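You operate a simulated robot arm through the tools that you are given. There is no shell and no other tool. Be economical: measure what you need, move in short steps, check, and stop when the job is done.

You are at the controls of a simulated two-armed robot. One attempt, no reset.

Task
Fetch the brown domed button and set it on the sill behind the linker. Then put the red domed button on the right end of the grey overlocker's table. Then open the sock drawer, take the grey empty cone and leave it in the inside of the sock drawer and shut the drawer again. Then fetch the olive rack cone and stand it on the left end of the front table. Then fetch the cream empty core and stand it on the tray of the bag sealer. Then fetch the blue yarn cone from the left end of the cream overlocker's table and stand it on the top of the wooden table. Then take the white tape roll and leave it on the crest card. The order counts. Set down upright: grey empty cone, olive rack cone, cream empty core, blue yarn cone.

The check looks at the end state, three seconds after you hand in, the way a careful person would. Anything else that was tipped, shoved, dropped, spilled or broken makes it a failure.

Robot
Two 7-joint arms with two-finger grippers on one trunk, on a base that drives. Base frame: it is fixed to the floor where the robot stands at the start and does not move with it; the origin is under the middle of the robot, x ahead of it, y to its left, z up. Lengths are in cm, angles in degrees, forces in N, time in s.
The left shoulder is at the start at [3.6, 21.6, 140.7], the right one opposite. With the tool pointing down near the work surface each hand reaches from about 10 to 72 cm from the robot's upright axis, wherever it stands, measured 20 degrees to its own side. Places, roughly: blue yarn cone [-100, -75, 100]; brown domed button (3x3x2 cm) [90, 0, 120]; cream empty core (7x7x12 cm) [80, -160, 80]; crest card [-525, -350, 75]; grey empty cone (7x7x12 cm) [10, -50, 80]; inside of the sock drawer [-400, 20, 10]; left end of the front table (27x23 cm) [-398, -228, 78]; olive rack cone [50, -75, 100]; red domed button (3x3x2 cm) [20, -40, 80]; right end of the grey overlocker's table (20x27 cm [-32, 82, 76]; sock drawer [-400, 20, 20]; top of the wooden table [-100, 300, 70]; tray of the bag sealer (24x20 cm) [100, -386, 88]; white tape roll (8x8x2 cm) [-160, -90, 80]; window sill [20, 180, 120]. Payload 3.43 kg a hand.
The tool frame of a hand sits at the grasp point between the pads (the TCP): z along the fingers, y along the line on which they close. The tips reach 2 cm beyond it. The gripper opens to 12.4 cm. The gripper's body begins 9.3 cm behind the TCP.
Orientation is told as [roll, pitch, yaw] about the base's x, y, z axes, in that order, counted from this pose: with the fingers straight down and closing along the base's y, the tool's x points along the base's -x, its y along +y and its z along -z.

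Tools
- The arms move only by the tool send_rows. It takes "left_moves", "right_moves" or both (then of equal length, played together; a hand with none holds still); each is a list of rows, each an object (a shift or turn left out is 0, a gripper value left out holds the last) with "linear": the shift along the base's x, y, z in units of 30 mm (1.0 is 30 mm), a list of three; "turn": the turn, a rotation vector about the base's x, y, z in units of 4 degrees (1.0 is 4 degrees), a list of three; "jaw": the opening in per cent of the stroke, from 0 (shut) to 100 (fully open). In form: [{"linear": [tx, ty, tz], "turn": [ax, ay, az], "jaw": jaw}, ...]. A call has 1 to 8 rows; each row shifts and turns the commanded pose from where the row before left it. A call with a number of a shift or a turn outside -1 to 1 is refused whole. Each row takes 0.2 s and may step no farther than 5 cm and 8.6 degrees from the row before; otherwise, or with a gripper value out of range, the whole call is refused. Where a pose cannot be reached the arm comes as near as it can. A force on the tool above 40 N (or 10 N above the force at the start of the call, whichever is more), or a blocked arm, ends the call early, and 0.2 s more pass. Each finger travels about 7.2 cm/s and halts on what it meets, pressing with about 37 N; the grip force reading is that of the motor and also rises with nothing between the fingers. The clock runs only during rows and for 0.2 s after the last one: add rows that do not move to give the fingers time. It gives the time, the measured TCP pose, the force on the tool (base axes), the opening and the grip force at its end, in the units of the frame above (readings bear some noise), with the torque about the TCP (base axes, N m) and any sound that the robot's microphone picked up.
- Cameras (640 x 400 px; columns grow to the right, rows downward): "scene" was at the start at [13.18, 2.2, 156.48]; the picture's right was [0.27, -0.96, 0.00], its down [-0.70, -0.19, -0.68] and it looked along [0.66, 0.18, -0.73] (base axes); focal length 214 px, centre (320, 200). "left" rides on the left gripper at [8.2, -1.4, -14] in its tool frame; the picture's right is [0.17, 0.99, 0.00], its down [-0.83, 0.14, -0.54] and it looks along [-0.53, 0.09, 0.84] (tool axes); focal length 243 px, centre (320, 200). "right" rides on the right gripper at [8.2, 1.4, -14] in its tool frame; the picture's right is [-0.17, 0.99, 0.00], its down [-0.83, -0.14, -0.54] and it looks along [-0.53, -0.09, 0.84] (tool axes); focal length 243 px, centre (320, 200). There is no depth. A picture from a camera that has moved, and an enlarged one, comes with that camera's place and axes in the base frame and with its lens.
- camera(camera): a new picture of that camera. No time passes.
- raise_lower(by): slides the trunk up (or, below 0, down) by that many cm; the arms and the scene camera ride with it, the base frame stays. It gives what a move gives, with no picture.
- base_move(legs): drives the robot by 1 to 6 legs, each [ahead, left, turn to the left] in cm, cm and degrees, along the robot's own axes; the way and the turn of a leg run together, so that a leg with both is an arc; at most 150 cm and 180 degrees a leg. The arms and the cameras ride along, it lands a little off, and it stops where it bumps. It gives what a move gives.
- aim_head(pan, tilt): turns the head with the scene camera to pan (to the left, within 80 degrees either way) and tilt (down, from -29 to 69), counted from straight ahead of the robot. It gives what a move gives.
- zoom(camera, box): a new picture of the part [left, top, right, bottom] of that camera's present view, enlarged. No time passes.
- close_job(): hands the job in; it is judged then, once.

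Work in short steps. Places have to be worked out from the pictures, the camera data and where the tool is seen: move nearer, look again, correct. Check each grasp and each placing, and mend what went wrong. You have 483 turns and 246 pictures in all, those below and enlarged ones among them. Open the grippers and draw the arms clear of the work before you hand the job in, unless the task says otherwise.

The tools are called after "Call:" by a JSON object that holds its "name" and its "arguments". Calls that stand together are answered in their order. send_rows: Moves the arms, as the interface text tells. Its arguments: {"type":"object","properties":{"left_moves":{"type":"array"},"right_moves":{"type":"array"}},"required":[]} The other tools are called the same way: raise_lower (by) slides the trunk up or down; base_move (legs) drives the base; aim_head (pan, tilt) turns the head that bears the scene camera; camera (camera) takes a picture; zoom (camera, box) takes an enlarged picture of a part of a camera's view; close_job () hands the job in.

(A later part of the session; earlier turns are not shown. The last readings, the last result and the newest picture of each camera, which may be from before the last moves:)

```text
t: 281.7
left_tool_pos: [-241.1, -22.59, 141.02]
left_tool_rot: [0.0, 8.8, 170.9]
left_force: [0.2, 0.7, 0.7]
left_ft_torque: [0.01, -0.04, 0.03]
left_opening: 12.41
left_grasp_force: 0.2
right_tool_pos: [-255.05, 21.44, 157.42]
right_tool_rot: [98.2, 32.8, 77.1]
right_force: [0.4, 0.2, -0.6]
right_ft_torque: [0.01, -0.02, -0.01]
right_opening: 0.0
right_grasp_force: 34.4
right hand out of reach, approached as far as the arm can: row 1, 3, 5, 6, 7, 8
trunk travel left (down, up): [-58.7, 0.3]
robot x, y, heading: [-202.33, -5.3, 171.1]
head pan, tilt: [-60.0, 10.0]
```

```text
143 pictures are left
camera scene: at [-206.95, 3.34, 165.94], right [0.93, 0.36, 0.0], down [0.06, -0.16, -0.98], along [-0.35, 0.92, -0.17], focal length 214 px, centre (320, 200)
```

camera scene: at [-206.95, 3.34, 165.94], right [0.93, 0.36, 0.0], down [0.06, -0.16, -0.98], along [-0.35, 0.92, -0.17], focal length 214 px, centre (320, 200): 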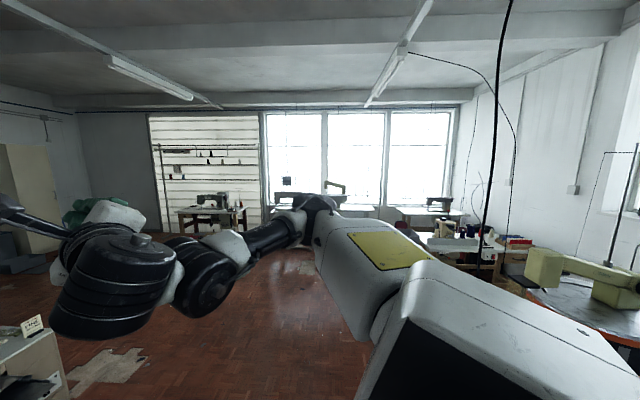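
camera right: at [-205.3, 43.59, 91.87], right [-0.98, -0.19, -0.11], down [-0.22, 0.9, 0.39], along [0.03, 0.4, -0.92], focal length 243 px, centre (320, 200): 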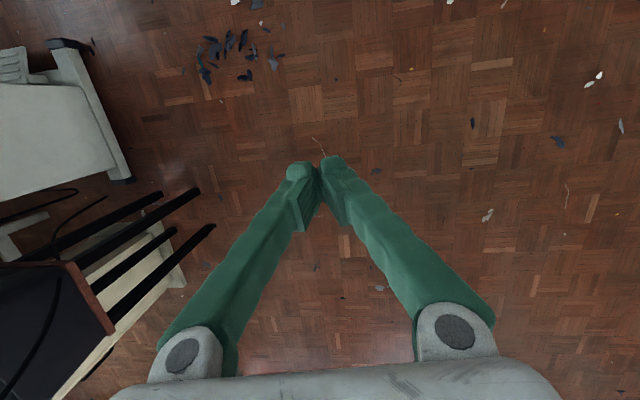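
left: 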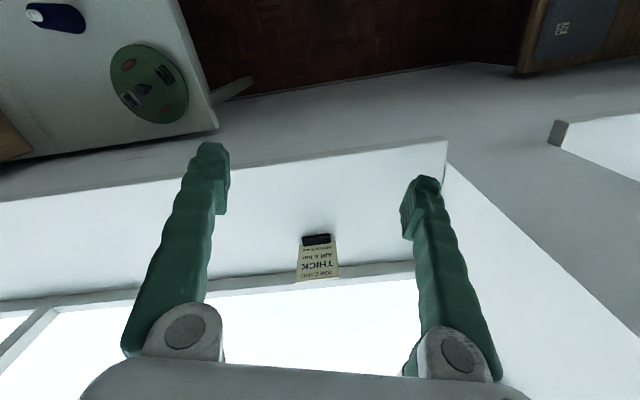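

Yellow panel is visible again; elbow is out right. I continue tipping the fingers downward, pulling in a bit.

Call:
{"name": "send_rows", "arguments": {"right_moves": [{"linear": [0.3, 0, -0.5], "turn": [-0.15, -0.95, 0]}, {"linear": [0.3, 0, -0.5], "turn": [-0.15, -0.95, 0]}, {"linear": [0.3, 0, -0.5], "turn": [-0.15, -0.95, 0]}, {"linear": [0.3, 0, -0.5], "turn": [-0.15, -0.95, 0]}, {"linear": [0.3, 0, -0.5], "turn": [-0.15, -0.95, 0]}, {"linear": [0.3, 0, -0.5], "turn": [-0.15, -0.95, 0]}, {"linear": [0.3, 0, -0.5], "turn": [-0.15, -0.95, 0]}, {"linear": [0.3, 0, -0.5], "turn": [-0.15, -0.95, 0]}]}}

Call:
{"name": "send_rows", "arguments": {"right_moves": [{"linear": [0.2, 0, 0], "turn": [-0.15, -0.95, 0]}, {"linear": [0.2, 0, 0], "turn": [-0.15, -0.95, 0]}, {"linear": [0.2, 0, 0], "turn": [-0.15, -0.95, 0]}, {"linear": [0.2, 0, 0], "turn": [-0.15, -0.95, 0]}, {"linear": [0.2, 0, 0], "turn": [-0.15, -0.95, 0]}, {"linear": [0.2, 0, 0], "turn": [-0.15, -0.95, 0]}, {"linear": [0.2, 0, 0], "turn": [-0.15, -0.95, 0]}, {"linear": [0.2, 0, 0], "turn": [-0.15, -0.95, 0]}]}}

Call:
{"name": "camera", "arguments": {"camera": "scene"}}

```text
t: 283.5
left_tool_pos: [-241.13, -22.44, 141.11]
left_tool_rot: [0.1, 8.8, 170.9]
left_force: [0.2, -0.1, 0.2]
left_ft_torque: [0.02, 0.01, -0.01]
left_opening: 12.41
left_grasp_force: 0.1
right_tool_pos: [-248.54, 22.26, 134.48]
right_tool_rot: [66.2, 26.8, 60.3]
right_force: [0.2, -0.8, 0.2]
right_ft_torque: [0.0, 0.01, 0.0]
right_opening: 0.01
right_grasp_force: 34.1
right hand out of reach, approached as far as the arm can: row 1, 2, 3, 4, 5, 6, 7, 8
trunk travel left (down, up): [-58.7, 0.3]
robot x, y, heading: [-202.33, -5.65, 171.0]
head pan, tilt: [-60.0, 10.0]
```

```text
t: 285.3
left_tool_pos: [-241.12, -22.4, 141.15]
left_tool_rot: [0.1, 8.9, 170.9]
left_force: [0.2, 0.3, 0.6]
left_ft_torque: [-0.02, 0.0, 0.0]
left_opening: 12.4
left_grasp_force: 0.0
right_tool_pos: [-248.11, 23.3, 132.19]
right_tool_rot: [63.3, 25.9, 58.2]
right_force: [-1.2, 0.3, 0.5]
right_ft_torque: [-0.01, 0.04, -0.02]
right_opening: 0.03
right_grasp_force: 34.8
right hand out of reach, approached as far as the arm can: row 1, 2, 3, 4, 5, 6, 7, 8
trunk travel left (down, up): [-58.7, 0.3]
robot x, y, heading: [-202.35, -5.59, 170.9]
head pan, tilt: [-60.0, 10.0]
```

```text
142 pictures are left
camera scene: at [-206.91, 3.39, 165.94], right [0.93, 0.36, 0.0], down [0.06, -0.16, -0.98], along [-0.35, 0.92, -0.17], focal length 214 px, centre (320, 200)
```

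scene: 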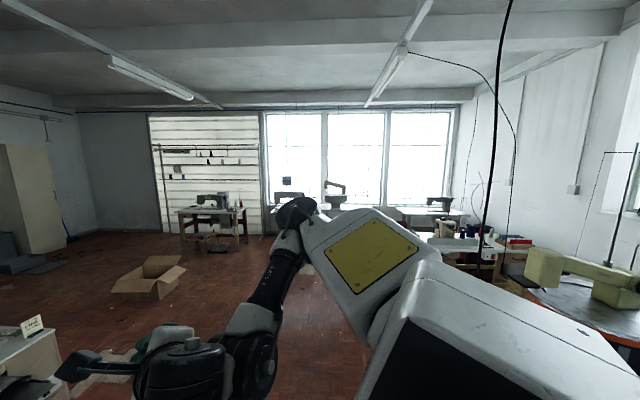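

Elbow up-right, forearm descending: the normal family. Now I turn yaw (+) to bring the camera side back toward the robot.

Call:
{"name": "send_rows", "arguments": {"right_moves": [{"turn": [0, 0, 1]}, {"turn": [0, 0, 1]}, {"turn": [0, 0, 1]}, {"turn": [0, 0, 1]}, {"turn": [0, 0, 1]}, {"turn": [0, 0, 1]}, {"turn": [0, 0, 1]}, {"turn": [0, 0, 1]}]}}

Call:
{"name": "send_rows", "arguments": {"right_moves": [{"turn": [0, 0, 1]}, {"turn": [0, 0, 1]}, {"turn": [0, 0, 1]}, {"turn": [0, 0, 1]}, {"turn": [0, 0, 1]}, {"turn": [0, 0, 1]}, {"turn": [0, 0, 1]}, {"turn": [0, 0, 1]}]}}

Call:
{"name": "camera", "arguments": {"camera": "scene"}}

```text
t: 287.1
left_tool_pos: [-241.17, -22.47, 141.08]
left_tool_rot: [0.1, 8.8, 170.9]
left_force: [0.1, -0.3, 0.0]
left_ft_torque: [0.0, 0.01, 0.0]
left_opening: 12.4
left_grasp_force: 0.0
right_tool_pos: [-248.94, 22.17, 125.04]
right_tool_rot: [64.4, 26.2, 78.3]
right_force: [0.9, 0.4, -0.1]
right_ft_torque: [-0.05, 0.02, 0.02]
right_opening: 0.0
right_grasp_force: 34.3
right hand out of reach, approached as far as the arm can: row 1, 2, 3, 4, 5, 6, 7, 8
trunk travel left (down, up): [-58.7, 0.3]
robot x, y, heading: [-202.49, -5.23, 170.9]
head pan, tilt: [-60.0, 10.0]
```

```text
t: 288.9
left_tool_pos: [-241.04, -22.42, 141.17]
left_tool_rot: [0.1, 8.7, 170.8]
left_force: [1.4, -0.3, -0.1]
left_ft_torque: [-0.03, -0.06, 0.03]
left_opening: 12.39
left_grasp_force: 0.0
right_tool_pos: [-248.86, 22.12, 124.99]
right_tool_rot: [63.8, 26.0, 110.3]
right_force: [-0.4, -0.8, 0.1]
right_ft_torque: [0.01, 0.03, -0.02]
right_opening: 0.0
right_grasp_force: 34.7
right hand out of reach, approached as far as the arm can: row 1
trunk travel left (down, up): [-58.7, 0.3]
robot x, y, heading: [-202.23, -5.88, 171.1]
head pan, tilt: [-60.0, 10.0]
```

```text
141 pictures are left
camera scene: at [-206.89, 3.39, 165.94], right [0.93, 0.36, 0.0], down [0.06, -0.16, -0.98], along [-0.35, 0.92, -0.17], focal length 214 px, centre (320, 200)
```

scene: 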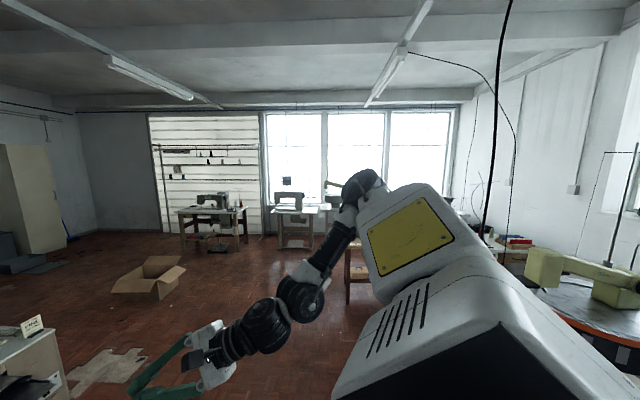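

Now approach is forward-left-down. I rotate it to vertical: axis (0.54,-0.84), about 66°.

Call:
{"name": "send_rows", "arguments": {"right_moves": [{"turn": [0.54, -0.84, 0]}, {"turn": [0.54, -0.84, 0]}, {"turn": [0.54, -0.84, 0]}, {"turn": [0.54, -0.84, 0]}, {"turn": [0.54, -0.84, 0]}, {"turn": [0.54, -0.84, 0]}, {"turn": [0.54, -0.84, 0]}, {"turn": [0.54, -0.84, 0]}]}}

Call:
{"name": "send_rows", "arguments": {"right_moves": [{"turn": [0.54, -0.84, 0]}, {"turn": [0.54, -0.84, 0]}, {"turn": [0.54, -0.84, 0]}, {"turn": [0.54, -0.84, 0]}, {"turn": [0.54, -0.84, 0]}, {"turn": [0.54, -0.84, 0]}, {"turn": [0.54, -0.84, 0]}, {"turn": [0.54, -0.84, 0]}]}}

```text
t: 290.7
left_tool_pos: [-241.14, -22.45, 141.07]
left_tool_rot: [0.2, 8.9, 170.8]
left_force: [0.6, 0.7, 0.1]
left_ft_torque: [0.0, -0.03, 0.0]
left_opening: 12.42
left_grasp_force: 0.0
right_tool_pos: [-248.94, 22.15, 124.82]
right_tool_rot: [31.3, 15.6, 98.4]
right_force: [-0.1, 0.0, 0.7]
right_ft_torque: [-0.01, -0.02, 0.02]
right_opening: 0.0
right_grasp_force: 34.3
trunk travel left (down, up): [-58.7, 0.3]
robot x, y, heading: [-202.52, -5.65, 171.2]
head pan, tilt: [-60.0, 10.0]
```

```text
t: 292.5
left_tool_pos: [-241.04, -22.44, 141.08]
left_tool_rot: [0.1, 8.8, 170.8]
left_force: [0.2, 0.3, 0.8]
left_ft_torque: [0.01, 0.03, 0.0]
left_opening: 12.41
left_grasp_force: 0.1
right_tool_pos: [-249.06, 22.18, 125.02]
right_tool_rot: [9.6, 4.8, 94.4]
right_force: [-0.2, 0.0, 0.0]
right_ft_torque: [0.02, 0.01, -0.01]
right_opening: 0.01
right_grasp_force: 34.2
right hand out of reach, approached as far as the arm can: row 7, 8
trunk travel left (down, up): [-58.7, 0.3]
robot x, y, heading: [-202.28, -5.52, 171.1]
head pan, tilt: [-60.0, 10.0]
```

Nearly vertical. Now yaw +76° to the heading.

Call:
{"name": "send_rows", "arguments": {"right_moves": [{"turn": [0, 0, 1]}, {"turn": [0, 0, 1]}, {"turn": [0, 0, 1]}, {"turn": [0, 0, 1]}, {"turn": [0, 0, 1]}, {"turn": [0, 0, 1]}, {"turn": [0, 0, 1]}, {"turn": [0, 0, 1]}]}}

Call:
{"name": "send_rows", "arguments": {"right_moves": [{"turn": [0, 0, 1]}, {"turn": [0, 0, 1]}, {"turn": [0, 0, 1]}, {"turn": [0, 0, 1]}, {"turn": [0, 0, 1]}, {"turn": [0, 0, 1]}, {"turn": [0, 0, 1]}, {"turn": [0, 0, 1]}]}}

Call:
{"name": "camera", "arguments": {"camera": "scene"}}

```text
t: 294.3
left_tool_pos: [-241.15, -22.41, 141.06]
left_tool_rot: [0.1, 8.7, 170.9]
left_force: [0.0, 0.0, -0.5]
left_ft_torque: [-0.03, -0.01, 0.0]
left_opening: 12.39
left_grasp_force: 0.1
right_tool_pos: [-248.99, 22.16, 124.91]
right_tool_rot: [9.5, 4.9, 126.5]
right_force: [-0.3, -0.3, -0.1]
right_ft_torque: [0.04, -0.03, 0.02]
right_opening: 0.03
right_grasp_force: 34.2
trunk travel left (down, up): [-58.7, 0.3]
robot x, y, heading: [-202.57, -5.71, 171.0]
head pan, tilt: [-60.0, 10.0]
```

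```text
t: 296.1
left_tool_pos: [-241.01, -22.59, 141.07]
left_tool_rot: [0.1, 8.8, 170.9]
left_force: [0.2, -0.3, -0.9]
left_ft_torque: [0.0, 0.01, -0.01]
left_opening: 12.42
left_grasp_force: 0.2
right_tool_pos: [-241.18, 20.07, 124.61]
right_tool_rot: [9.8, 4.7, 158.1]
right_force: [-0.2, 0.1, 0.2]
right_ft_torque: [-0.01, 0.01, -0.05]
right_opening: 0.01
right_grasp_force: 34.8
right hand out of reach, approached as far as the arm can: row 5, 6, 7, 8
trunk travel left (down, up): [-58.7, 0.3]
robot x, y, heading: [-202.71, -5.59, 171.2]
head pan, tilt: [-60.0, 10.0]
```

```text
140 pictures are left
camera scene: at [-206.84, 3.35, 165.94], right [0.93, 0.36, 0.0], down [0.06, -0.16, -0.98], along [-0.35, 0.92, -0.17], focal length 214 px, centre (320, 200)
```

scene: 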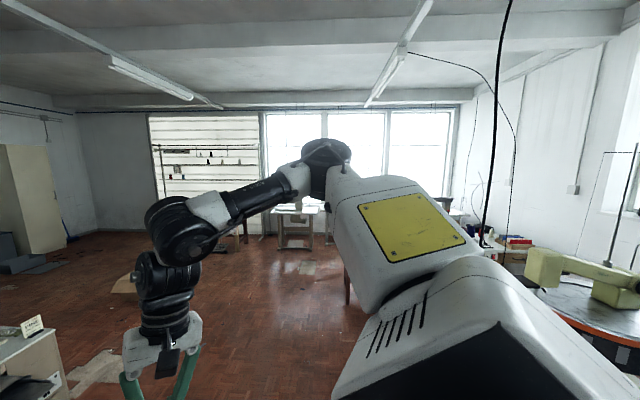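

The right arm is back to the normal posture. I level the tool and go to the home pose.

Call:
{"name": "send_rows", "arguments": {"right_moves": [{"linear": [-0.3, 0, 1], "turn": [0.9, 0.06, 0.8]}, {"linear": [-0.3, 0, 1], "turn": [0.9, 0.06, 0.8]}, {"linear": [-0.3, 0, 1], "turn": [0.9, 0.06, 0.8]}, {"linear": [-0.3, 0, 1], "turn": [0, 0, 0.8]}, {"linear": [-0.3, 0, 1], "jaw": 60}, {"linear": [0, 0, 0]}]}}

Call:
{"name": "aim_head", "arguments": {"pan": 0, "tilt": 35}}

Call:
{"name": "camera", "arguments": {"camera": "scene"}}

```text
t: 297.5
left_tool_pos: [-241.09, -22.55, 141.1]
left_tool_rot: [0.1, 8.8, 170.8]
left_force: [-0.9, -0.1, 0.2]
left_ft_torque: [-0.01, -0.03, -0.01]
left_opening: 12.42
left_grasp_force: 0.0
right_tool_pos: [-231.2, 18.68, 135.31]
right_tool_rot: [-0.3, 1.0, 170.6]
right_force: [-0.3, -0.4, -0.8]
right_ft_torque: [-0.01, -0.02, -0.01]
right_opening: 7.45
right_grasp_force: 0.1
right hand out of reach, approached as far as the arm can: row 1, 2, 3, 4, 5
trunk travel left (down, up): [-58.7, 0.3]
robot x, y, heading: [-202.32, -5.49, 171.2]
head pan, tilt: [-60.0, 10.0]
```

```text
t: 298.8
left_tool_pos: [-241.16, -22.48, 141.06]
left_tool_rot: [0.1, 8.8, 170.9]
left_force: [0.1, -0.7, -0.7]
left_ft_torque: [0.02, 0.0, -0.02]
left_opening: 12.39
left_grasp_force: 0.0
right_tool_pos: [-231.03, 18.58, 135.33]
right_tool_rot: [-0.2, 0.9, 170.5]
right_force: [-0.9, -0.4, 0.2]
right_ft_torque: [0.02, 0.01, 0.0]
right_opening: 7.44
right_grasp_force: 0.1
trunk travel left (down, up): [-58.7, 0.3]
robot x, y, heading: [-202.87, -5.6, 171.2]
head pan, tilt: [0.0, 35.0]
```

```text
139 pictures are left
camera scene: at [-212.27, -3.91, 161.93], right [0.16, 0.99, 0.0], down [0.57, -0.09, -0.82], along [-0.81, 0.13, -0.57], focal length 214 px, centre (320, 200)
```

scene: 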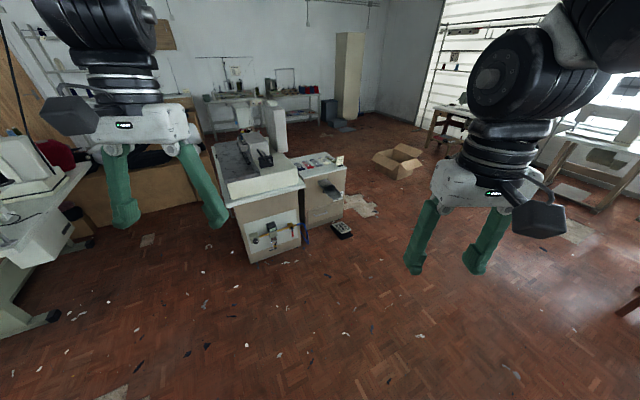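

The cabinets near (-350,10) hold the sock drawer. I first test that the right arm now moves freely forward.

Call:
{"name": "send_rows", "arguments": {"right_moves": [{"linear": [-1, 0.1, 0]}, {"linear": [-1, 0.1, 0]}, {"linear": [-1, 0.1, 0]}, {"linear": [-1, 0.1, 0]}, {"linear": [-1, 0.1, 0]}, {"linear": [0, 0.3, 0]}]}}

Call:
{"name": "send_rows", "arguments": {"right_moves": [{"linear": [0, 0, -1]}, {"linear": [0, 0, -1]}, {"linear": [0, 0, 1]}, {"linear": [0, 0, 1]}, {"linear": [0, 0, 0]}]}}

```text
t: 300.2
left_tool_pos: [-240.97, -22.54, 141.18]
left_tool_rot: [0.1, 8.7, 170.9]
left_force: [1.3, 0.0, 0.0]
left_ft_torque: [0.0, 0.05, 0.02]
left_opening: 12.37
left_grasp_force: 0.1
right_tool_pos: [-231.9, 19.7, 132.17]
right_tool_rot: [-0.5, 0.8, 170.6]
right_force: [0.8, -0.4, -1.4]
right_ft_torque: [-0.03, -0.02, 0.0]
right_opening: 7.44
right_grasp_force: 0.0
right hand out of reach, approached as far as the arm can: row 1, 2, 3, 4, 5, 6
trunk travel left (down, up): [-58.7, 0.3]
robot x, y, heading: [-202.47, -5.46, 171.0]
head pan, tilt: [0.0, 35.0]
```

```text
t: 301.4
left_tool_pos: [-241.27, -22.46, 141.06]
left_tool_rot: [0.1, 8.9, 170.9]
left_force: [-0.5, 0.3, -0.3]
left_ft_torque: [0.02, -0.03, 0.0]
left_opening: 12.41
left_grasp_force: 0.1
right_tool_pos: [-232.15, 19.9, 132.08]
right_tool_rot: [-0.5, 1.1, 170.6]
right_force: [-1.0, 0.2, -0.1]
right_ft_torque: [0.03, 0.02, -0.02]
right_opening: 7.47
right_grasp_force: 0.0
trunk travel left (down, up): [-58.7, 0.3]
robot x, y, heading: [-202.5, -5.86, 171.2]
head pan, tilt: [0.0, 35.0]
```

Vertical motion is free, forward isn't; probably the last joint is at its end. I unwind yaw by -48° and test forward again.

Call:
{"name": "send_rows", "arguments": {"right_moves": [{"turn": [0, 0, -1]}, {"turn": [0, 0, -1]}, {"turn": [0, 0, -1]}, {"turn": [0, 0, -1]}, {"turn": [0, 0, -1]}, {"turn": [0, 0, -1]}, {"turn": [0, 0, -1]}, {"turn": [0, 0, -1]}]}}

Call:
{"name": "send_rows", "arguments": {"right_moves": [{"turn": [0, 0, -1]}, {"turn": [0, 0, -1]}, {"linear": [-1, 0.1, 0], "turn": [0, 0, -1]}, {"linear": [-1, 0.1, 0], "turn": [0, 0, -1]}, {"linear": [-1, 0.1, 0]}, {"linear": [-1, 0.1, 0]}, {"linear": [-1, 0.1, 0]}, {"linear": [-1, 0.1, 0]}]}}

Call:
{"name": "send_rows", "arguments": {"right_moves": [{"linear": [0, 0, -1]}, {"linear": [0, 0, -1]}, {"linear": [0, 0.8, -1]}, {"linear": [0, 0.8, -1]}, {"linear": [0, 0.8, -1]}, {"linear": [0, 0.8, -1]}, {"linear": [0, -0.5, 1]}, {"linear": [0, -0.5, 1]}]}}

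```text
t: 303.2
left_tool_pos: [-241.08, -22.56, 141.03]
left_tool_rot: [0.1, 8.8, 170.8]
left_force: [0.1, 0.0, -0.4]
left_ft_torque: [-0.01, -0.02, -0.02]
left_opening: 12.41
left_grasp_force: 0.0
right_tool_pos: [-232.16, 19.77, 132.22]
right_tool_rot: [-0.5, 1.0, 138.6]
right_force: [0.2, 0.1, -0.5]
right_ft_torque: [0.01, 0.0, 0.03]
right_opening: 7.46
right_grasp_force: 0.0
trunk travel left (down, up): [-58.7, 0.3]
robot x, y, heading: [-202.35, -5.47, 171.1]
head pan, tilt: [0.0, 35.0]
```

```text
t: 305.0
left_tool_pos: [-241.15, -22.42, 141.1]
left_tool_rot: [0.1, 8.9, 170.8]
left_force: [-0.5, 0.1, 0.4]
left_ft_torque: [0.03, -0.01, -0.01]
left_opening: 12.37
left_grasp_force: 0.1
right_tool_pos: [-244.79, 27.18, 130.5]
right_tool_rot: [-0.2, 1.2, 122.8]
right_force: [-0.2, 1.3, 0.5]
right_ft_torque: [-0.04, 0.02, 0.03]
right_opening: 7.43
right_grasp_force: 0.1
right hand out of reach, approached as far as the arm can: row 4, 5, 6, 7, 8
trunk travel left (down, up): [-58.7, 0.3]
robot x, y, heading: [-202.68, -5.44, 171.3]
head pan, tilt: [0.0, 35.0]
```

```text
t: 306.8
left_tool_pos: [-241.01, -22.7, 141.19]
left_tool_rot: [0.1, 8.8, 170.8]
left_force: [0.7, 0.0, 0.2]
left_ft_torque: [0.0, 0.02, 0.01]
left_opening: 12.42
left_grasp_force: 0.0
right_tool_pos: [-244.65, 33.48, 118.35]
right_tool_rot: [-0.5, 0.9, 122.7]
right_force: [0.0, 0.4, 0.1]
right_ft_torque: [0.0, 0.0, -0.03]
right_opening: 7.42
right_grasp_force: 0.1
trunk travel left (down, up): [-58.7, 0.3]
robot x, y, heading: [-202.84, -5.58, 171.0]
head pan, tilt: [0.0, 35.0]
```

Down/right motions are free. I test forward again at this lower height, with more yaw unwinding.

Call:
{"name": "send_rows", "arguments": {"right_moves": [{"linear": [-1, 0, 0]}, {"linear": [-1, 0, 0]}, {"linear": [-1, 0, 0]}, {"linear": [-1, 0, 0]}]}}

Call:
{"name": "send_rows", "arguments": {"right_moves": [{"turn": [0, 0, -1]}, {"turn": [0, 0, -1]}, {"turn": [0, 0, -1]}, {"turn": [0, 0, -1]}, {"linear": [-1, 0, 0]}, {"linear": [-1, 0, 0]}, {"linear": [-1, 0, 0]}]}}

Call:
{"name": "aim_head", "arguments": {"pan": -45, "tilt": 20}}

Call:
{"name": "camera", "arguments": {"camera": "scene"}}

```text
t: 307.8
left_tool_pos: [-240.95, -22.43, 141.15]
left_tool_rot: [0.1, 8.7, 170.8]
left_force: [0.2, 0.2, 0.7]
left_ft_torque: [0.0, 0.03, -0.01]
left_opening: 12.42
left_grasp_force: 0.0
right_tool_pos: [-252.24, 33.61, 118.23]
right_tool_rot: [-0.4, 0.8, 122.6]
right_force: [0.4, 0.6, -0.2]
right_ft_torque: [0.03, 0.0, 0.0]
right_opening: 7.43
right_grasp_force: 0.0
right hand out of reach, approached as far as the arm can: row 3, 4
trunk travel left (down, up): [-58.7, 0.3]
robot x, y, heading: [-202.54, -5.99, 171.3]
head pan, tilt: [0.0, 35.0]
```

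```text
t: 309.4
left_tool_pos: [-241.21, -22.5, 141.1]
left_tool_rot: [0.1, 8.8, 171.0]
left_force: [-0.5, 0.3, -0.1]
left_ft_torque: [-0.02, 0.02, 0.04]
left_opening: 12.4
left_grasp_force: 0.0
right_tool_pos: [-254.16, 36.93, 118.62]
right_tool_rot: [-0.3, 1.0, 106.7]
right_force: [0.3, 0.0, 0.2]
right_ft_torque: [-0.02, -0.01, -0.01]
right_opening: 7.44
right_grasp_force: 0.0
right hand out of reach, approached as far as the arm can: row 5, 6, 7
trunk travel left (down, up): [-58.7, 0.3]
robot x, y, heading: [-202.68, -5.83, 171.2]
head pan, tilt: [0.0, 35.0]
```

```text
t: 310.6
left_tool_pos: [-241.13, -22.44, 140.97]
left_tool_rot: [0.2, 8.8, 170.9]
left_force: [-0.2, 0.6, 0.1]
left_ft_torque: [0.01, 0.04, -0.04]
left_opening: 12.4
left_grasp_force: 0.1
right_tool_pos: [-254.21, 36.88, 118.68]
right_tool_rot: [-0.2, 1.0, 106.6]
right_force: [-0.2, -0.7, -0.3]
right_ft_torque: [0.02, 0.0, -0.01]
right_opening: 7.45
right_grasp_force: 0.1
trunk travel left (down, up): [-58.7, 0.3]
robot x, y, heading: [-202.18, -5.4, 171.3]
head pan, tilt: [-45.0, 20.0]
```

```text
138 pictures are left
camera scene: at [-209.05, 2.23, 164.31], right [0.81, 0.59, 0.0], down [0.2, -0.28, -0.94], along [-0.55, 0.76, -0.34], focal length 214 px, centre (320, 200)
```

scene: 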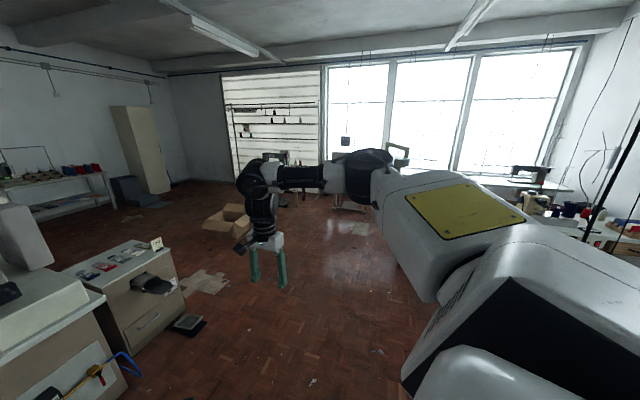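

Good enough as a parked helper. I park the right hand close in and use the left arm as the main one from now on, avoiding its limits.

Call:
{"name": "send_rows", "arguments": {"right_moves": [{"linear": [1, -0.5, 0.5], "jaw": 10}, {"linear": [1, -0.5, 0.5]}, {"linear": [1, -0.5, 0.5]}, {"linear": [1, -0.5, 0.5]}, {"linear": [1, -0.5, 0.5]}, {"linear": [1, -0.5, 0.5]}, {"linear": [0, 0, 0]}]}}

Call:
{"name": "aim_head", "arguments": {"pan": 0, "tilt": 25}}

Call:
{"name": "zoom", "arguments": {"camera": "scene", "box": [200, 100, 440, 250]}}

```text
t: 312.1
left_tool_pos: [-241.28, -22.44, 141.1]
left_tool_rot: [0.1, 8.8, 170.9]
left_force: [-1.0, -0.7, 0.0]
left_ft_torque: [0.01, -0.01, -0.02]
left_opening: 12.39
left_grasp_force: 0.1
right_tool_pos: [-235.82, 27.59, 127.89]
right_tool_rot: [-0.4, 0.9, 106.7]
right_force: [0.4, -0.4, 0.0]
right_ft_torque: [0.01, -0.01, -0.04]
right_opening: 1.24
right_grasp_force: 0.1
trunk travel left (down, up): [-58.7, 0.3]
robot x, y, heading: [-202.53, -5.35, 171.2]
head pan, tilt: [-45.0, 20.0]
```

```text
t: 313.3
left_tool_pos: [-241.05, -22.41, 141.14]
left_tool_rot: [0.1, 8.7, 170.9]
left_force: [-0.4, 0.2, 0.2]
left_ft_torque: [0.0, -0.02, -0.02]
left_opening: 12.4
left_grasp_force: 0.0
right_tool_pos: [-235.94, 27.58, 127.96]
right_tool_rot: [-0.4, 1.0, 106.7]
right_force: [-0.1, -0.2, -0.1]
right_ft_torque: [0.03, -0.01, -0.01]
right_opening: 1.23
right_grasp_force: 0.0
trunk travel left (down, up): [-58.7, 0.3]
robot x, y, heading: [-202.53, -5.59, 171.2]
head pan, tilt: [0.0, 25.0]
```

```text
2.67 times, centred on (320, 175) of scene
camera zoom: at [-212.63, -3.86, 163.5], right [0.16, 0.99, 0.0], down [0.42, -0.07, -0.91], along [-0.9, 0.14, -0.42], focal length 572 px, centre (320, 267)
```

zoom: 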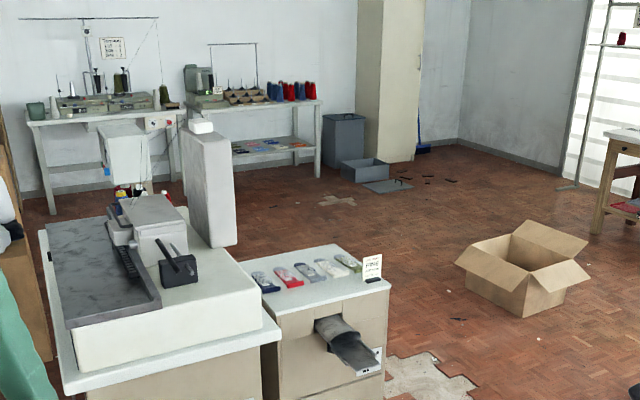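

I look at the cabinet with socks on top (sock drawer near the floor) in more detail.

Call:
{"name": "aim_head", "arguments": {"pan": 0, "tilt": 40}}

Call:
{"name": "zoom", "arguments": {"camera": "scene", "box": [190, 90, 430, 240]}}

```text
t: 314.0
left_tool_pos: [-241.09, -22.53, 141.07]
left_tool_rot: [0.1, 8.8, 170.8]
left_force: [0.7, 0.3, -0.8]
left_ft_torque: [0.01, 0.02, 0.0]
left_opening: 12.38
left_grasp_force: 0.1
right_tool_pos: [-235.86, 27.56, 127.98]
right_tool_rot: [-0.4, 1.0, 106.6]
right_force: [0.2, -0.4, 0.3]
right_ft_torque: [0.0, 0.0, -0.01]
right_opening: 1.24
right_grasp_force: 0.1
trunk travel left (down, up): [-58.7, 0.3]
robot x, y, heading: [-202.62, -5.3, 171.1]
head pan, tilt: [0.0, 40.0]
```

```text
2.67 times, centred on (310, 165) of scene
camera zoom: at [-211.96, -3.97, 161.18], right [0.15, 0.99, 0.0], down [0.63, -0.1, -0.77], along [-0.76, 0.12, -0.64], focal length 572 px, centre (347, 293)
```

zoom: 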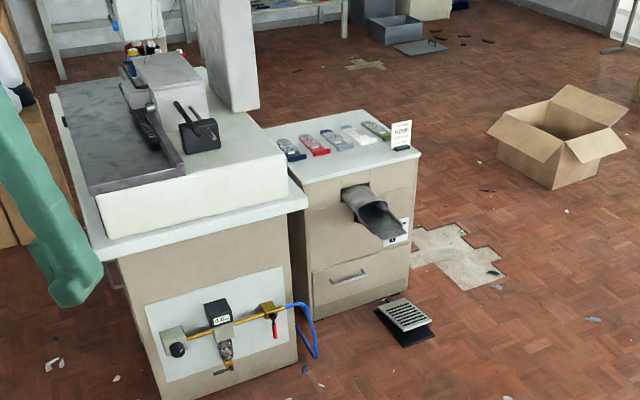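

The sock drawer is the bottom one with the bar handle (~[-390,26,20]), front facing about heading 13°. I drive to ~[-318,48] and face it (heading ~193).

Call:
{"name": "base_move", "arguments": {"legs": [[115, -37, 0], [0, 0, 22]]}}

Call:
{"name": "aim_head", "arguments": {"pan": 10, "tilt": 55}}

Call:
{"name": "camera", "arguments": {"camera": "scene"}}

```text
t: 322.7
left_tool_pos: [-339.74, 18.25, 141.04]
left_tool_rot: [0.2, 8.8, -167.3]
left_force: [-1.4, -0.1, -0.5]
left_ft_torque: [0.01, -0.01, -0.01]
left_opening: 12.41
left_grasp_force: 0.1
right_tool_pos: [-353.54, 66.68, 127.94]
right_tool_rot: [-0.6, 1.1, 128.7]
right_force: [-0.7, -0.3, 0.2]
right_ft_torque: [-0.03, 0.0, 0.02]
right_opening: 1.24
right_grasp_force: 0.1
trunk travel left (down, up): [-58.7, 0.3]
robot x, y, heading: [-310.15, 48.19, -167.1]
head pan, tilt: [0.0, 40.0]
```

```text
t: 323.5
left_tool_pos: [-339.6, 18.26, 141.07]
left_tool_rot: [0.1, 8.9, -167.3]
left_force: [0.1, 0.3, 0.5]
left_ft_torque: [0.01, 0.0, 0.0]
left_opening: 12.4
left_grasp_force: 0.0
right_tool_pos: [-353.48, 66.69, 127.85]
right_tool_rot: [-0.5, 1.0, 128.5]
right_force: [0.1, -0.8, 0.6]
right_ft_torque: [-0.04, -0.01, -0.01]
right_opening: 1.23
right_grasp_force: 0.0
trunk travel left (down, up): [-58.7, 0.3]
robot x, y, heading: [-310.02, 48.47, -167.0]
head pan, tilt: [10.0, 55.0]
```

```text
135 pictures are left
camera scene: at [-317.8, 45.39, 159.11], right [-0.39, 0.92, 0.0], down [0.75, 0.32, -0.57], along [-0.53, -0.22, -0.82], focal length 214 px, centre (320, 200)
```

scene: 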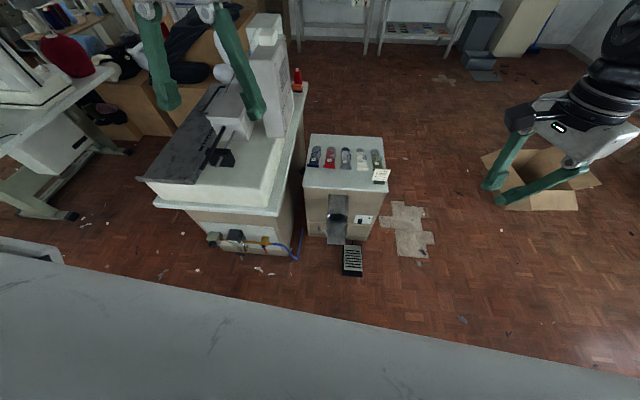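

I zoom on the drawer front.

Call:
{"name": "zoom", "arguments": {"camera": "scene", "box": [270, 120, 430, 290]}}

```text
2.35 times, centred on (350, 205) of scene
camera zoom: at [-317.8, 45.39, 159.11], right [-0.39, 0.92, 0.0], down [0.75, 0.32, -0.57], along [-0.53, -0.22, -0.82], focal length 505 px, centre (249, 188)
```

zoom: 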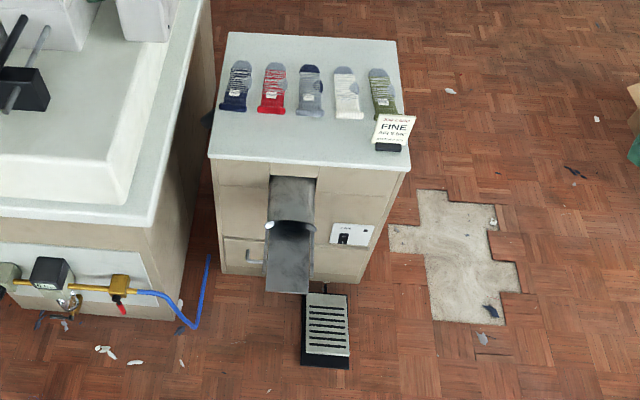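

The drawer handle is at z≈19 under a chute (z≈50+), so I must come in horizontally and low. I lower the trunk by 50 first.

Call:
{"name": "raise_lower", "arguments": {"by": -50}}

Call:
{"name": "send_rows", "arguments": {"left_moves": [{"turn": [-0.22, 0.97, 0]}, {"turn": [-0.22, 0.97, 0]}, {"turn": [-0.22, 0.97, 0]}, {"turn": [-0.22, 0.97, 0]}, {"linear": [-0.5, 0, -0.5], "turn": [-0.22, 0.97, 0]}, {"linear": [-0.5, 0, -0.5], "turn": [-0.22, 0.97, 0]}, {"linear": [-0.5, 0, -0.5], "turn": [-0.22, 0.97, 0]}, {"linear": [-0.5, 0, -0.5], "turn": [-0.22, 0.97, 0]}]}}

```text
refused: -50 is not a number from -40 to 40
```

```text
t: 325.3
left_tool_pos: [-342.6, 11.72, 141.97]
left_tool_rot: [0.1, -21.1, -167.3]
left_force: [-0.4, 0.0, -0.1]
left_ft_torque: [0.01, 0.01, 0.01]
left_opening: 12.41
left_grasp_force: 0.1
left hand out of reach, approached as far as the arm can: row 4, 5, 6, 8
right_tool_pos: [-353.54, 66.69, 127.94]
right_tool_rot: [-0.4, 1.0, 128.5]
right_force: [-0.7, -0.9, -0.1]
right_ft_torque: [0.0, -0.01, 0.0]
right_opening: 1.26
right_grasp_force: 0.0
trunk travel left (down, up): [-58.7, 0.3]
robot x, y, heading: [-310.18, 48.45, -167.1]
head pan, tilt: [10.0, 55.0]
```

Trunk steps are limited to 40; I lower in two steps and move the left hand forward before tilting more.

Call:
{"name": "raise_lower", "arguments": {"by": -40}}

Call:
{"name": "send_rows", "arguments": {"left_moves": [{"linear": [-0.9, 0, 0]}, {"linear": [-0.9, 0, 0]}, {"linear": [-0.9, 0, 0]}, {"linear": [-0.9, 0, 0]}, {"linear": [-0.7, 0, -0.5]}, {"linear": [0, 0, -1]}, {"linear": [0, 0, -1]}, {"linear": [0, 0, -1]}]}}

Call:
{"name": "camera", "arguments": {"camera": "left"}}

```text
t: 329.1
left_tool_pos: [-346.89, 10.72, 79.81]
left_tool_rot: [0.0, 12.6, -167.3]
left_force: [0.3, 0.3, 0.8]
left_ft_torque: [-0.02, 0.05, 0.0]
left_opening: 12.4
left_grasp_force: 0.1
right_tool_pos: [-354.48, 66.43, 85.13]
right_tool_rot: [-5.5, 3.3, 128.4]
right_force: [0.1, 0.3, 0.2]
right_ft_torque: [0.03, 0.01, 0.02]
right_opening: 1.23
right_grasp_force: 0.1
trunk travel left (down, up): [-18.7, 40.3]
robot x, y, heading: [-309.71, 48.43, -166.8]
head pan, tilt: [10.0, 55.0]
```

```text
t: 330.5
left_tool_pos: [-359.98, 10.82, 77.79]
left_tool_rot: [0.1, 12.5, -167.1]
left_force: [1.9, 3.7, 9.8]
left_ft_torque: [-0.6, -0.1, 0.13]
left_opening: 12.38
left_grasp_force: 0.2
right_tool_pos: [-354.57, 66.46, 85.02]
right_tool_rot: [-5.5, 3.3, 128.4]
right_force: [0.1, 0.2, -0.2]
right_ft_torque: [0.03, 0.01, -0.01]
right_opening: 1.26
right_grasp_force: 0.1
trunk travel left (down, up): [-18.7, 40.3]
robot x, y, heading: [-309.88, 48.37, -166.9]
head pan, tilt: [10.0, 55.0]
stopped in row 6 (left hand): the force on the tool passed its limit at 73 N (the readings are from after the stop); the commanded pose is now the measured one
```

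```text
133 pictures are left
camera left: at [-355.51, 13.34, 93.22], right [0.38, -0.93, 0.04], down [-0.87, -0.34, 0.35], along [-0.31, -0.16, -0.94], focal length 243 px, centre (320, 200)
```

left: 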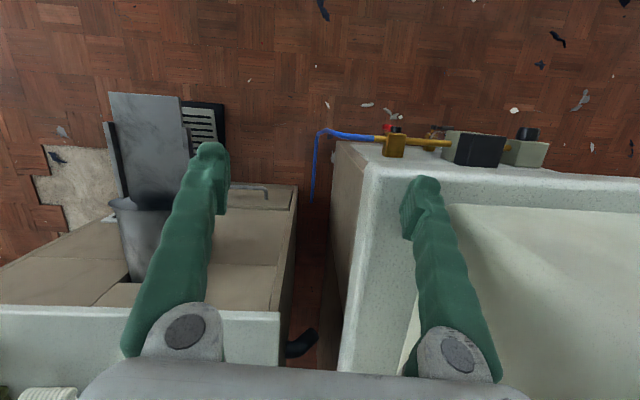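

The left finger touched the neighbouring machine's table edge; I back off up and away. The handle's near end is at about [-384.5,17,19].

Call:
{"name": "send_rows", "arguments": {"left_moves": [{"linear": [0, 0, 0.6]}, {"linear": [0.5, 0.3, 0.8]}, {"linear": [0.9, 0.5, 0.5]}, {"linear": [0.9, 0.5, 0]}, {"linear": [0.5, 0.5, 0]}, {"linear": [0, 0, 0]}]}}

Call:
{"name": "base_move", "arguments": {"legs": [[-15, 0, 0]]}}

Call:
{"name": "camera", "arguments": {"camera": "left"}}

```text
t: 331.9
left_tool_pos: [-352.27, 15.5, 83.41]
left_tool_rot: [0.1, 12.5, -167.1]
left_force: [-0.2, 0.4, 0.2]
left_ft_torque: [0.04, 0.01, -0.02]
left_opening: 12.38
left_grasp_force: 0.0
left hand out of reach, approached as far as the arm can: row 5
right_tool_pos: [-354.57, 66.45, 85.05]
right_tool_rot: [-5.4, 3.2, 128.5]
right_force: [-0.3, 0.4, -1.2]
right_ft_torque: [0.0, 0.02, 0.0]
right_opening: 1.23
right_grasp_force: 0.0
trunk travel left (down, up): [-18.7, 40.3]
robot x, y, heading: [-310.27, 48.58, -166.8]
head pan, tilt: [10.0, 55.0]
```

```text
t: 333.4
left_tool_pos: [-337.56, 18.81, 83.37]
left_tool_rot: [0.1, 12.5, -167.2]
left_force: [-0.5, -0.5, -0.7]
left_ft_torque: [-0.01, 0.01, 0.0]
left_opening: 12.41
left_grasp_force: 0.2
right_tool_pos: [-339.91, 69.78, 84.93]
right_tool_rot: [-5.4, 3.3, 128.4]
right_force: [0.2, -1.4, 0.9]
right_ft_torque: [0.03, -0.02, 0.0]
right_opening: 1.25
right_grasp_force: 0.0
trunk travel left (down, up): [-18.7, 40.3]
robot x, y, heading: [-295.35, 51.97, -167.1]
head pan, tilt: [10.0, 55.0]
```

```text
132 pictures are left
camera left: at [-333.26, 21.36, 98.81], right [0.38, -0.93, 0.04], down [-0.87, -0.34, 0.35], along [-0.31, -0.16, -0.94], focal length 243 px, centre (320, 200)
```

left: 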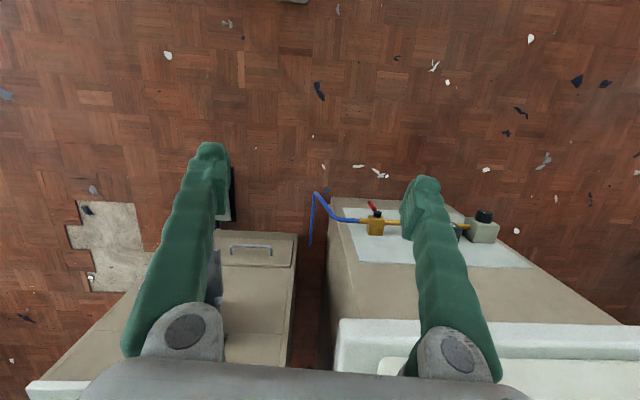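

Handle runs from about [-385.7,17.7] to [-389.3,31.9] at z≈19, centre [-387.5,24.8]. I turn the left tool yaw +90 so that after tilting the jaws close vertically.

Call:
{"name": "send_rows", "arguments": {"left_moves": [{"linear": [-0.3, 0.3, 0], "turn": [-0.2, 0.7, 1]}, {"turn": [-0.2, 0.7, 1]}, {"turn": [-0.2, 0.7, 1]}, {"turn": [0, 0.3, 1]}, {"turn": [0, 0, 1]}, {"turn": [0, 0, 1]}, {"turn": [0, 0, 1]}, {"turn": [0, 0, 1]}]}}

Call:
{"name": "send_rows", "arguments": {"left_moves": [{"turn": [0, 0, 1]}, {"turn": [0, 0, 1]}, {"turn": [0, 0, 1]}, {"turn": [0, 0, 1]}, {"turn": [0, 0, 1]}, {"turn": [0, 0, 1]}, {"turn": [0, 0, 1]}, {"turn": [0, 0, 1]}]}}

```text
t: 335.2
left_tool_pos: [-344.61, 8.47, 89.22]
left_tool_rot: [-0.4, 7.2, -141.7]
left_force: [0.3, 0.1, -0.4]
left_ft_torque: [0.0, -0.05, 0.0]
left_opening: 12.39
left_grasp_force: 0.0
left hand out of reach, approached as far as the arm can: row 1, 2, 3, 4, 5, 6, 7, 8
right_tool_pos: [-340.01, 69.74, 84.95]
right_tool_rot: [-5.4, 3.5, 128.5]
right_force: [-0.8, 1.2, -0.6]
right_ft_torque: [-0.01, -0.02, 0.01]
right_opening: 1.23
right_grasp_force: 0.1
trunk travel left (down, up): [-18.7, 40.3]
robot x, y, heading: [-295.55, 51.6, -166.7]
head pan, tilt: [10.0, 55.0]
```

```text
t: 337.0
left_tool_pos: [-359.38, 6.15, 96.52]
left_tool_rot: [-0.2, 7.2, -109.2]
left_force: [-0.1, -0.4, -0.5]
left_ft_torque: [-0.01, 0.02, -0.01]
left_opening: 12.41
left_grasp_force: 0.1
left hand out of reach, approached as far as the arm can: row 1, 2, 3, 4, 5, 6, 7, 8
right_tool_pos: [-340.07, 69.85, 84.93]
right_tool_rot: [-5.4, 3.4, 128.3]
right_force: [-0.3, 0.1, 0.3]
right_ft_torque: [-0.01, 0.01, -0.02]
right_opening: 1.27
right_grasp_force: 0.1
trunk travel left (down, up): [-18.7, 40.3]
robot x, y, heading: [-295.77, 51.67, -167.3]
head pan, tilt: [10.0, 55.0]
```

The left arm is near a limit in that direction. I undo the turn (−z) and check that it recovers.

Call:
{"name": "send_rows", "arguments": {"left_moves": [{"linear": [0, 0, 0.3], "turn": [0, 0, -1]}, {"linear": [0, 0, 0.3], "turn": [0, 0, -1]}, {"turn": [0, 0, -1]}, {"turn": [0, 0, -1]}, {"turn": [0, 0, -1]}, {"turn": [0, 0, -1]}, {"turn": [0, 0, -1]}, {"turn": [0, 0, -1]}]}}

Call:
{"name": "send_rows", "arguments": {"left_moves": [{"linear": [0, 0.5, 0], "turn": [0, 0, -1]}, {"linear": [0, 0.5, 0], "turn": [0, 0, -1]}, {"linear": [0, 0.5, 0], "turn": [0, 0, -1]}, {"linear": [0, 0.5, 0], "turn": [0, 0, -1]}, {"turn": [0, 0, -1]}, {"turn": [0, 0, -1]}, {"turn": [0, 0, -1]}, {"turn": [0, 0, -1]}]}}

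Call:
{"name": "aim_head", "arguments": {"pan": 50, "tilt": 25}}

Call:
{"name": "camera", "arguments": {"camera": "scene"}}

```text
t: 338.8
left_tool_pos: [-359.07, 8.98, 96.1]
left_tool_rot: [-0.4, 6.9, -141.3]
left_force: [0.3, 0.9, 0.2]
left_ft_torque: [0.02, -0.01, 0.0]
left_opening: 12.41
left_grasp_force: 0.1
left hand out of reach, approached as far as the arm can: row 1, 2, 3, 4, 6, 7
right_tool_pos: [-340.06, 69.78, 84.96]
right_tool_rot: [-5.3, 3.3, 128.5]
right_force: [-0.5, -0.1, -0.4]
right_ft_torque: [0.0, 0.01, -0.01]
right_opening: 1.21
right_grasp_force: 0.0
trunk travel left (down, up): [-18.7, 40.3]
robot x, y, heading: [-295.85, 51.78, -166.9]
head pan, tilt: [10.0, 55.0]
```

```text
t: 340.6
left_tool_pos: [-359.75, 15.29, 96.08]
left_tool_rot: [-0.5, 6.8, -173.7]
left_force: [0.4, -0.3, -0.1]
left_ft_torque: [-0.01, 0.02, 0.01]
left_opening: 12.41
left_grasp_force: 0.1
left hand out of reach, approached as far as the arm can: row 6
right_tool_pos: [-340.09, 69.83, 84.9]
right_tool_rot: [-5.4, 3.3, 128.4]
right_force: [-1.0, 0.0, -0.4]
right_ft_torque: [-0.04, 0.01, -0.02]
right_opening: 1.25
right_grasp_force: 0.0
trunk travel left (down, up): [-18.7, 40.3]
robot x, y, heading: [-295.62, 51.59, -167.2]
head pan, tilt: [10.0, 55.0]
```

```text
t: 341.7
left_tool_pos: [-359.68, 15.28, 96.12]
left_tool_rot: [-0.5, 6.8, -173.7]
left_force: [0.8, 0.5, 0.4]
left_ft_torque: [-0.02, 0.01, -0.04]
left_opening: 12.42
left_grasp_force: 0.1
right_tool_pos: [-339.98, 69.82, 85.04]
right_tool_rot: [-5.4, 3.3, 128.5]
right_force: [0.5, -0.5, -0.2]
right_ft_torque: [-0.01, 0.0, -0.02]
right_opening: 1.26
right_grasp_force: 0.1
trunk travel left (down, up): [-18.7, 40.3]
robot x, y, heading: [-295.55, 51.87, -167.3]
head pan, tilt: [50.0, 25.0]
```

```text
131 pictures are left
camera scene: at [-318.63, 39.25, 120.57], right [-0.89, 0.45, 0.0], down [0.19, 0.38, -0.91], along [-0.41, -0.81, -0.42], focal length 214 px, centre (320, 200)
```

scene: 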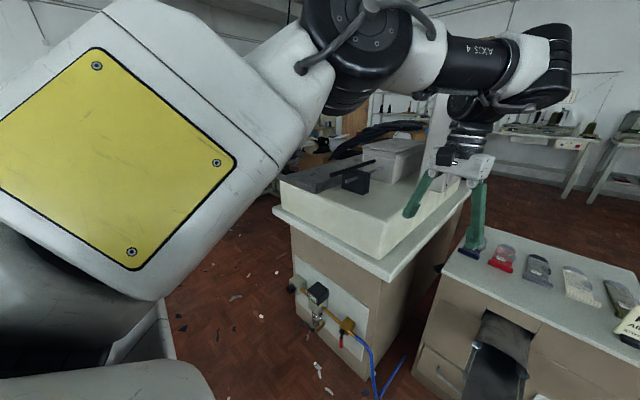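

Left arm posture is normal. I try the other yaw direction (−z) here, watching for limits.

Call:
{"name": "send_rows", "arguments": {"left_moves": [{"linear": [0.5, 0.5, 0.5], "turn": [0, 0, -1]}, {"linear": [0.5, 0.5, 0.3], "turn": [0, 0, -1]}, {"linear": [0.5, 0.5, 0], "turn": [0, 0, -1]}, {"turn": [0, 0, -1]}, {"turn": [0, 0, -1]}, {"turn": [0, 0, -1]}, {"turn": [0, 0, -1]}, {"turn": [0, 0, -1]}]}}

Call:
{"name": "send_rows", "arguments": {"left_moves": [{"turn": [0, 0, -1]}, {"turn": [0, 0, -1]}, {"turn": [0, 0, -1]}, {"turn": [0, 0, -1]}, {"turn": [0, 0, -1]}, {"turn": [0, 0, -1]}, {"turn": [0, 0, -1]}, {"turn": [0, 0, -1]}]}}

```text
t: 343.5
left_tool_pos: [-359.68, 19.21, 95.26]
left_tool_rot: [-0.5, 6.8, 158.3]
left_force: [-0.2, 0.6, -0.1]
left_ft_torque: [-0.01, -0.03, 0.04]
left_opening: 12.41
left_grasp_force: 0.0
left hand out of reach, approached as far as the arm can: row 1, 2, 3
right_tool_pos: [-340.14, 69.71, 84.95]
right_tool_rot: [-5.5, 3.3, 128.4]
right_force: [-0.6, 1.4, 0.5]
right_ft_torque: [-0.01, -0.03, -0.02]
right_opening: 1.25
right_grasp_force: 0.0
trunk travel left (down, up): [-18.7, 40.3]
robot x, y, heading: [-295.64, 51.76, -167.0]
head pan, tilt: [50.0, 25.0]
```

```text
t: 345.3
left_tool_pos: [-360.05, 19.23, 94.78]
left_tool_rot: [-0.5, 6.6, 126.3]
left_force: [0.5, 0.2, -0.6]
left_ft_torque: [0.0, -0.01, -0.03]
left_opening: 12.4
left_grasp_force: 0.2
left hand out of reach, approached as far as the arm can: row 2, 6
right_tool_pos: [-340.05, 69.82, 85.0]
right_tool_rot: [-5.4, 3.3, 128.5]
right_force: [-0.1, 0.3, 0.0]
right_ft_torque: [0.0, 0.0, 0.0]
right_opening: 1.23
right_grasp_force: 0.0
trunk travel left (down, up): [-18.7, 40.3]
robot x, y, heading: [-295.38, 51.76, -167.3]
head pan, tilt: [50.0, 25.0]
```

Negative yaw is the free direction for the left arm. I back the base 25 cm to lower the hand in free space.

Call:
{"name": "base_move", "arguments": {"legs": [[-25, 0, 0]]}}

Call:
{"name": "send_rows", "arguments": {"left_moves": [{"linear": [0, 0, -0.7], "turn": [0, 0, -1]}, {"linear": [0, 0, -0.7], "turn": [0, 0, -1]}, {"linear": [0, 0, -0.7], "turn": [0, 0, -1]}, {"linear": [0, 0, -0.7], "turn": [0, 0, -1]}, {"linear": [0, 0, -0.7], "turn": [0, 0, -1]}, {"linear": [0, 0, -0.7], "turn": [0, 0, -1]}, {"linear": [0, 0, -0.7]}, {"linear": [0, 0, -0.7]}]}}

Call:
{"name": "send_rows", "arguments": {"left_moves": [{"linear": [0, 0, -0.7], "turn": [-0.22, 0.95, 0]}, {"linear": [0, 0, -0.7], "turn": [-0.22, 0.95, 0]}, {"linear": [0, 0, -0.7], "turn": [-0.22, 0.95, 0]}, {"linear": [0, 0, -0.7], "turn": [-0.22, 0.95, 0]}, {"linear": [0, 0, -0.7], "turn": [-0.22, 0.95, 0]}, {"linear": [0, 0, -0.7], "turn": [-0.22, 0.95, 0]}, {"linear": [0, 0, -0.7], "turn": [-0.22, 0.95, 0]}, {"linear": [0, 0, -0.7], "turn": [-0.22, 0.95, 0]}]}}

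```text
t: 347.4
left_tool_pos: [-335.92, 24.82, 94.71]
left_tool_rot: [-0.5, 6.6, 126.3]
left_force: [0.4, 0.8, 0.0]
left_ft_torque: [-0.04, -0.01, 0.02]
left_opening: 12.39
left_grasp_force: 0.1
right_tool_pos: [-315.59, 75.47, 85.04]
right_tool_rot: [-5.3, 3.3, 128.4]
right_force: [-0.5, 0.2, -0.4]
right_ft_torque: [-0.01, -0.01, 0.02]
right_opening: 1.24
right_grasp_force: 0.0
trunk travel left (down, up): [-18.7, 40.3]
robot x, y, heading: [-271.38, 57.6, -167.1]
head pan, tilt: [50.0, 25.0]
```

```text
t: 349.2
left_tool_pos: [-336.13, 24.78, 77.91]
left_tool_rot: [-0.6, 6.7, 102.3]
left_force: [-0.3, 0.7, 0.2]
left_ft_torque: [0.0, -0.02, 0.01]
left_opening: 12.39
left_grasp_force: 0.1
right_tool_pos: [-315.86, 75.45, 85.01]
right_tool_rot: [-5.4, 3.3, 128.3]
right_force: [-0.4, 0.5, 0.7]
right_ft_torque: [0.03, 0.01, -0.01]
right_opening: 1.23
right_grasp_force: 0.1
trunk travel left (down, up): [-18.7, 40.3]
robot x, y, heading: [-271.49, 57.57, -166.9]
head pan, tilt: [50.0, 25.0]
```

```text
t: 351.0
left_tool_pos: [-335.91, 24.83, 61.08]
left_tool_rot: [30.9, 6.1, 106.0]
left_force: [0.7, 0.1, -0.4]
left_ft_torque: [0.03, -0.03, 0.0]
left_opening: 12.4
left_grasp_force: 0.0
right_tool_pos: [-315.87, 75.38, 85.01]
right_tool_rot: [-5.4, 3.2, 128.3]
right_force: [-0.2, -0.5, 0.3]
right_ft_torque: [0.0, 0.02, 0.0]
right_opening: 1.25
right_grasp_force: 0.0
trunk travel left (down, up): [-18.7, 40.3]
robot x, y, heading: [-271.1, 57.29, -166.8]
head pan, tilt: [50.0, 25.0]
```

Works freely. I continue tilting to horizontal while descending.

Call:
{"name": "send_rows", "arguments": {"left_moves": [{"linear": [0, 0, -0.8], "turn": [-0.22, 0.95, 0]}, {"linear": [0, 0, -0.8], "turn": [-0.22, 0.95, 0]}, {"linear": [0, 0, -0.8], "turn": [-0.22, 0.95, 0]}, {"linear": [0, 0, -0.8], "turn": [-0.22, 0.95, 0]}, {"linear": [0, 0, -0.8], "turn": [-0.22, 0.95, 0]}, {"linear": [0, 0, -0.8], "turn": [-0.22, 0.95, 0]}, {"linear": [0, 0, -0.8], "turn": [-0.22, 0.95, 0]}, {"linear": [0, 0, -0.8], "turn": [-0.22, 0.95, 0]}]}}

Call:
{"name": "raise_lower", "arguments": {"by": -14}}

Call:
{"name": "send_rows", "arguments": {"left_moves": [{"turn": [-0.22, 0.95, 0]}, {"turn": [-0.22, 0.95, 0]}, {"turn": [-0.22, 0.95, 0]}, {"turn": [-0.22, 0.95, 0]}, {"turn": [-0.22, 0.95, 0]}, {"turn": [-0.22, 0.95, 0]}, {"turn": [-0.1, 0.6, 0]}]}}

Call:
{"name": "camera", "arguments": {"camera": "left"}}

```text
t: 352.8
left_tool_pos: [-336.02, 24.92, 41.97]
left_tool_rot: [62.3, 3.7, 108.7]
left_force: [-0.6, 0.0, -0.6]
left_ft_torque: [0.02, -0.02, -0.01]
left_opening: 12.41
left_grasp_force: 0.1
right_tool_pos: [-315.96, 75.41, 84.83]
right_tool_rot: [-5.4, 3.5, 128.4]
right_force: [-0.6, -0.3, 0.2]
right_ft_torque: [0.0, 0.0, 0.0]
right_opening: 1.25
right_grasp_force: 0.1
trunk travel left (down, up): [-18.7, 40.3]
robot x, y, heading: [-271.13, 57.61, -166.8]
head pan, tilt: [50.0, 25.0]
```

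```text
t: 354.5
left_tool_pos: [-335.9, 24.82, 28.11]
left_tool_rot: [62.2, 3.7, 108.7]
left_force: [-0.2, -0.4, 0.2]
left_ft_torque: [0.0, -0.01, 0.0]
left_opening: 12.4
left_grasp_force: 0.0
right_tool_pos: [-317.8, 74.93, 67.97]
right_tool_rot: [-10.5, 5.7, 128.1]
right_force: [-0.1, -0.7, 0.2]
right_ft_torque: [-0.03, 0.01, 0.01]
right_opening: 1.21
right_grasp_force: 0.1
trunk travel left (down, up): [-4.7, 54.3]
robot x, y, heading: [-271.22, 57.0, -167.3]
head pan, tilt: [50.0, 25.0]
```

```text
t: 356.1
left_tool_pos: [-335.8, 24.77, 27.96]
left_tool_rot: [87.8, 0.8, 109.8]
left_force: [0.4, 0.9, -1.0]
left_ft_torque: [-0.02, 0.03, 0.0]
left_opening: 12.41
left_grasp_force: 0.0
right_tool_pos: [-317.86, 74.84, 67.93]
right_tool_rot: [-10.5, 5.7, 128.1]
right_force: [0.3, -0.3, 0.4]
right_ft_torque: [0.02, -0.02, 0.0]
right_opening: 1.25
right_grasp_force: 0.1
trunk travel left (down, up): [-4.7, 54.3]
robot x, y, heading: [-271.07, 57.18, -166.8]
head pan, tilt: [50.0, 25.0]
```

```text
130 pictures are left
camera left: at [-319.95, 21.73, 27.22], right [0.02, -0.16, 0.99], down [0.22, 0.96, 0.15], along [-0.98, 0.22, 0.05], focal length 243 px, centre (320, 200)
```

left: 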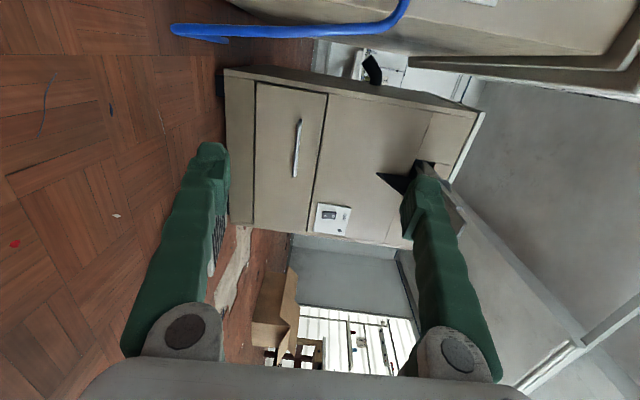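

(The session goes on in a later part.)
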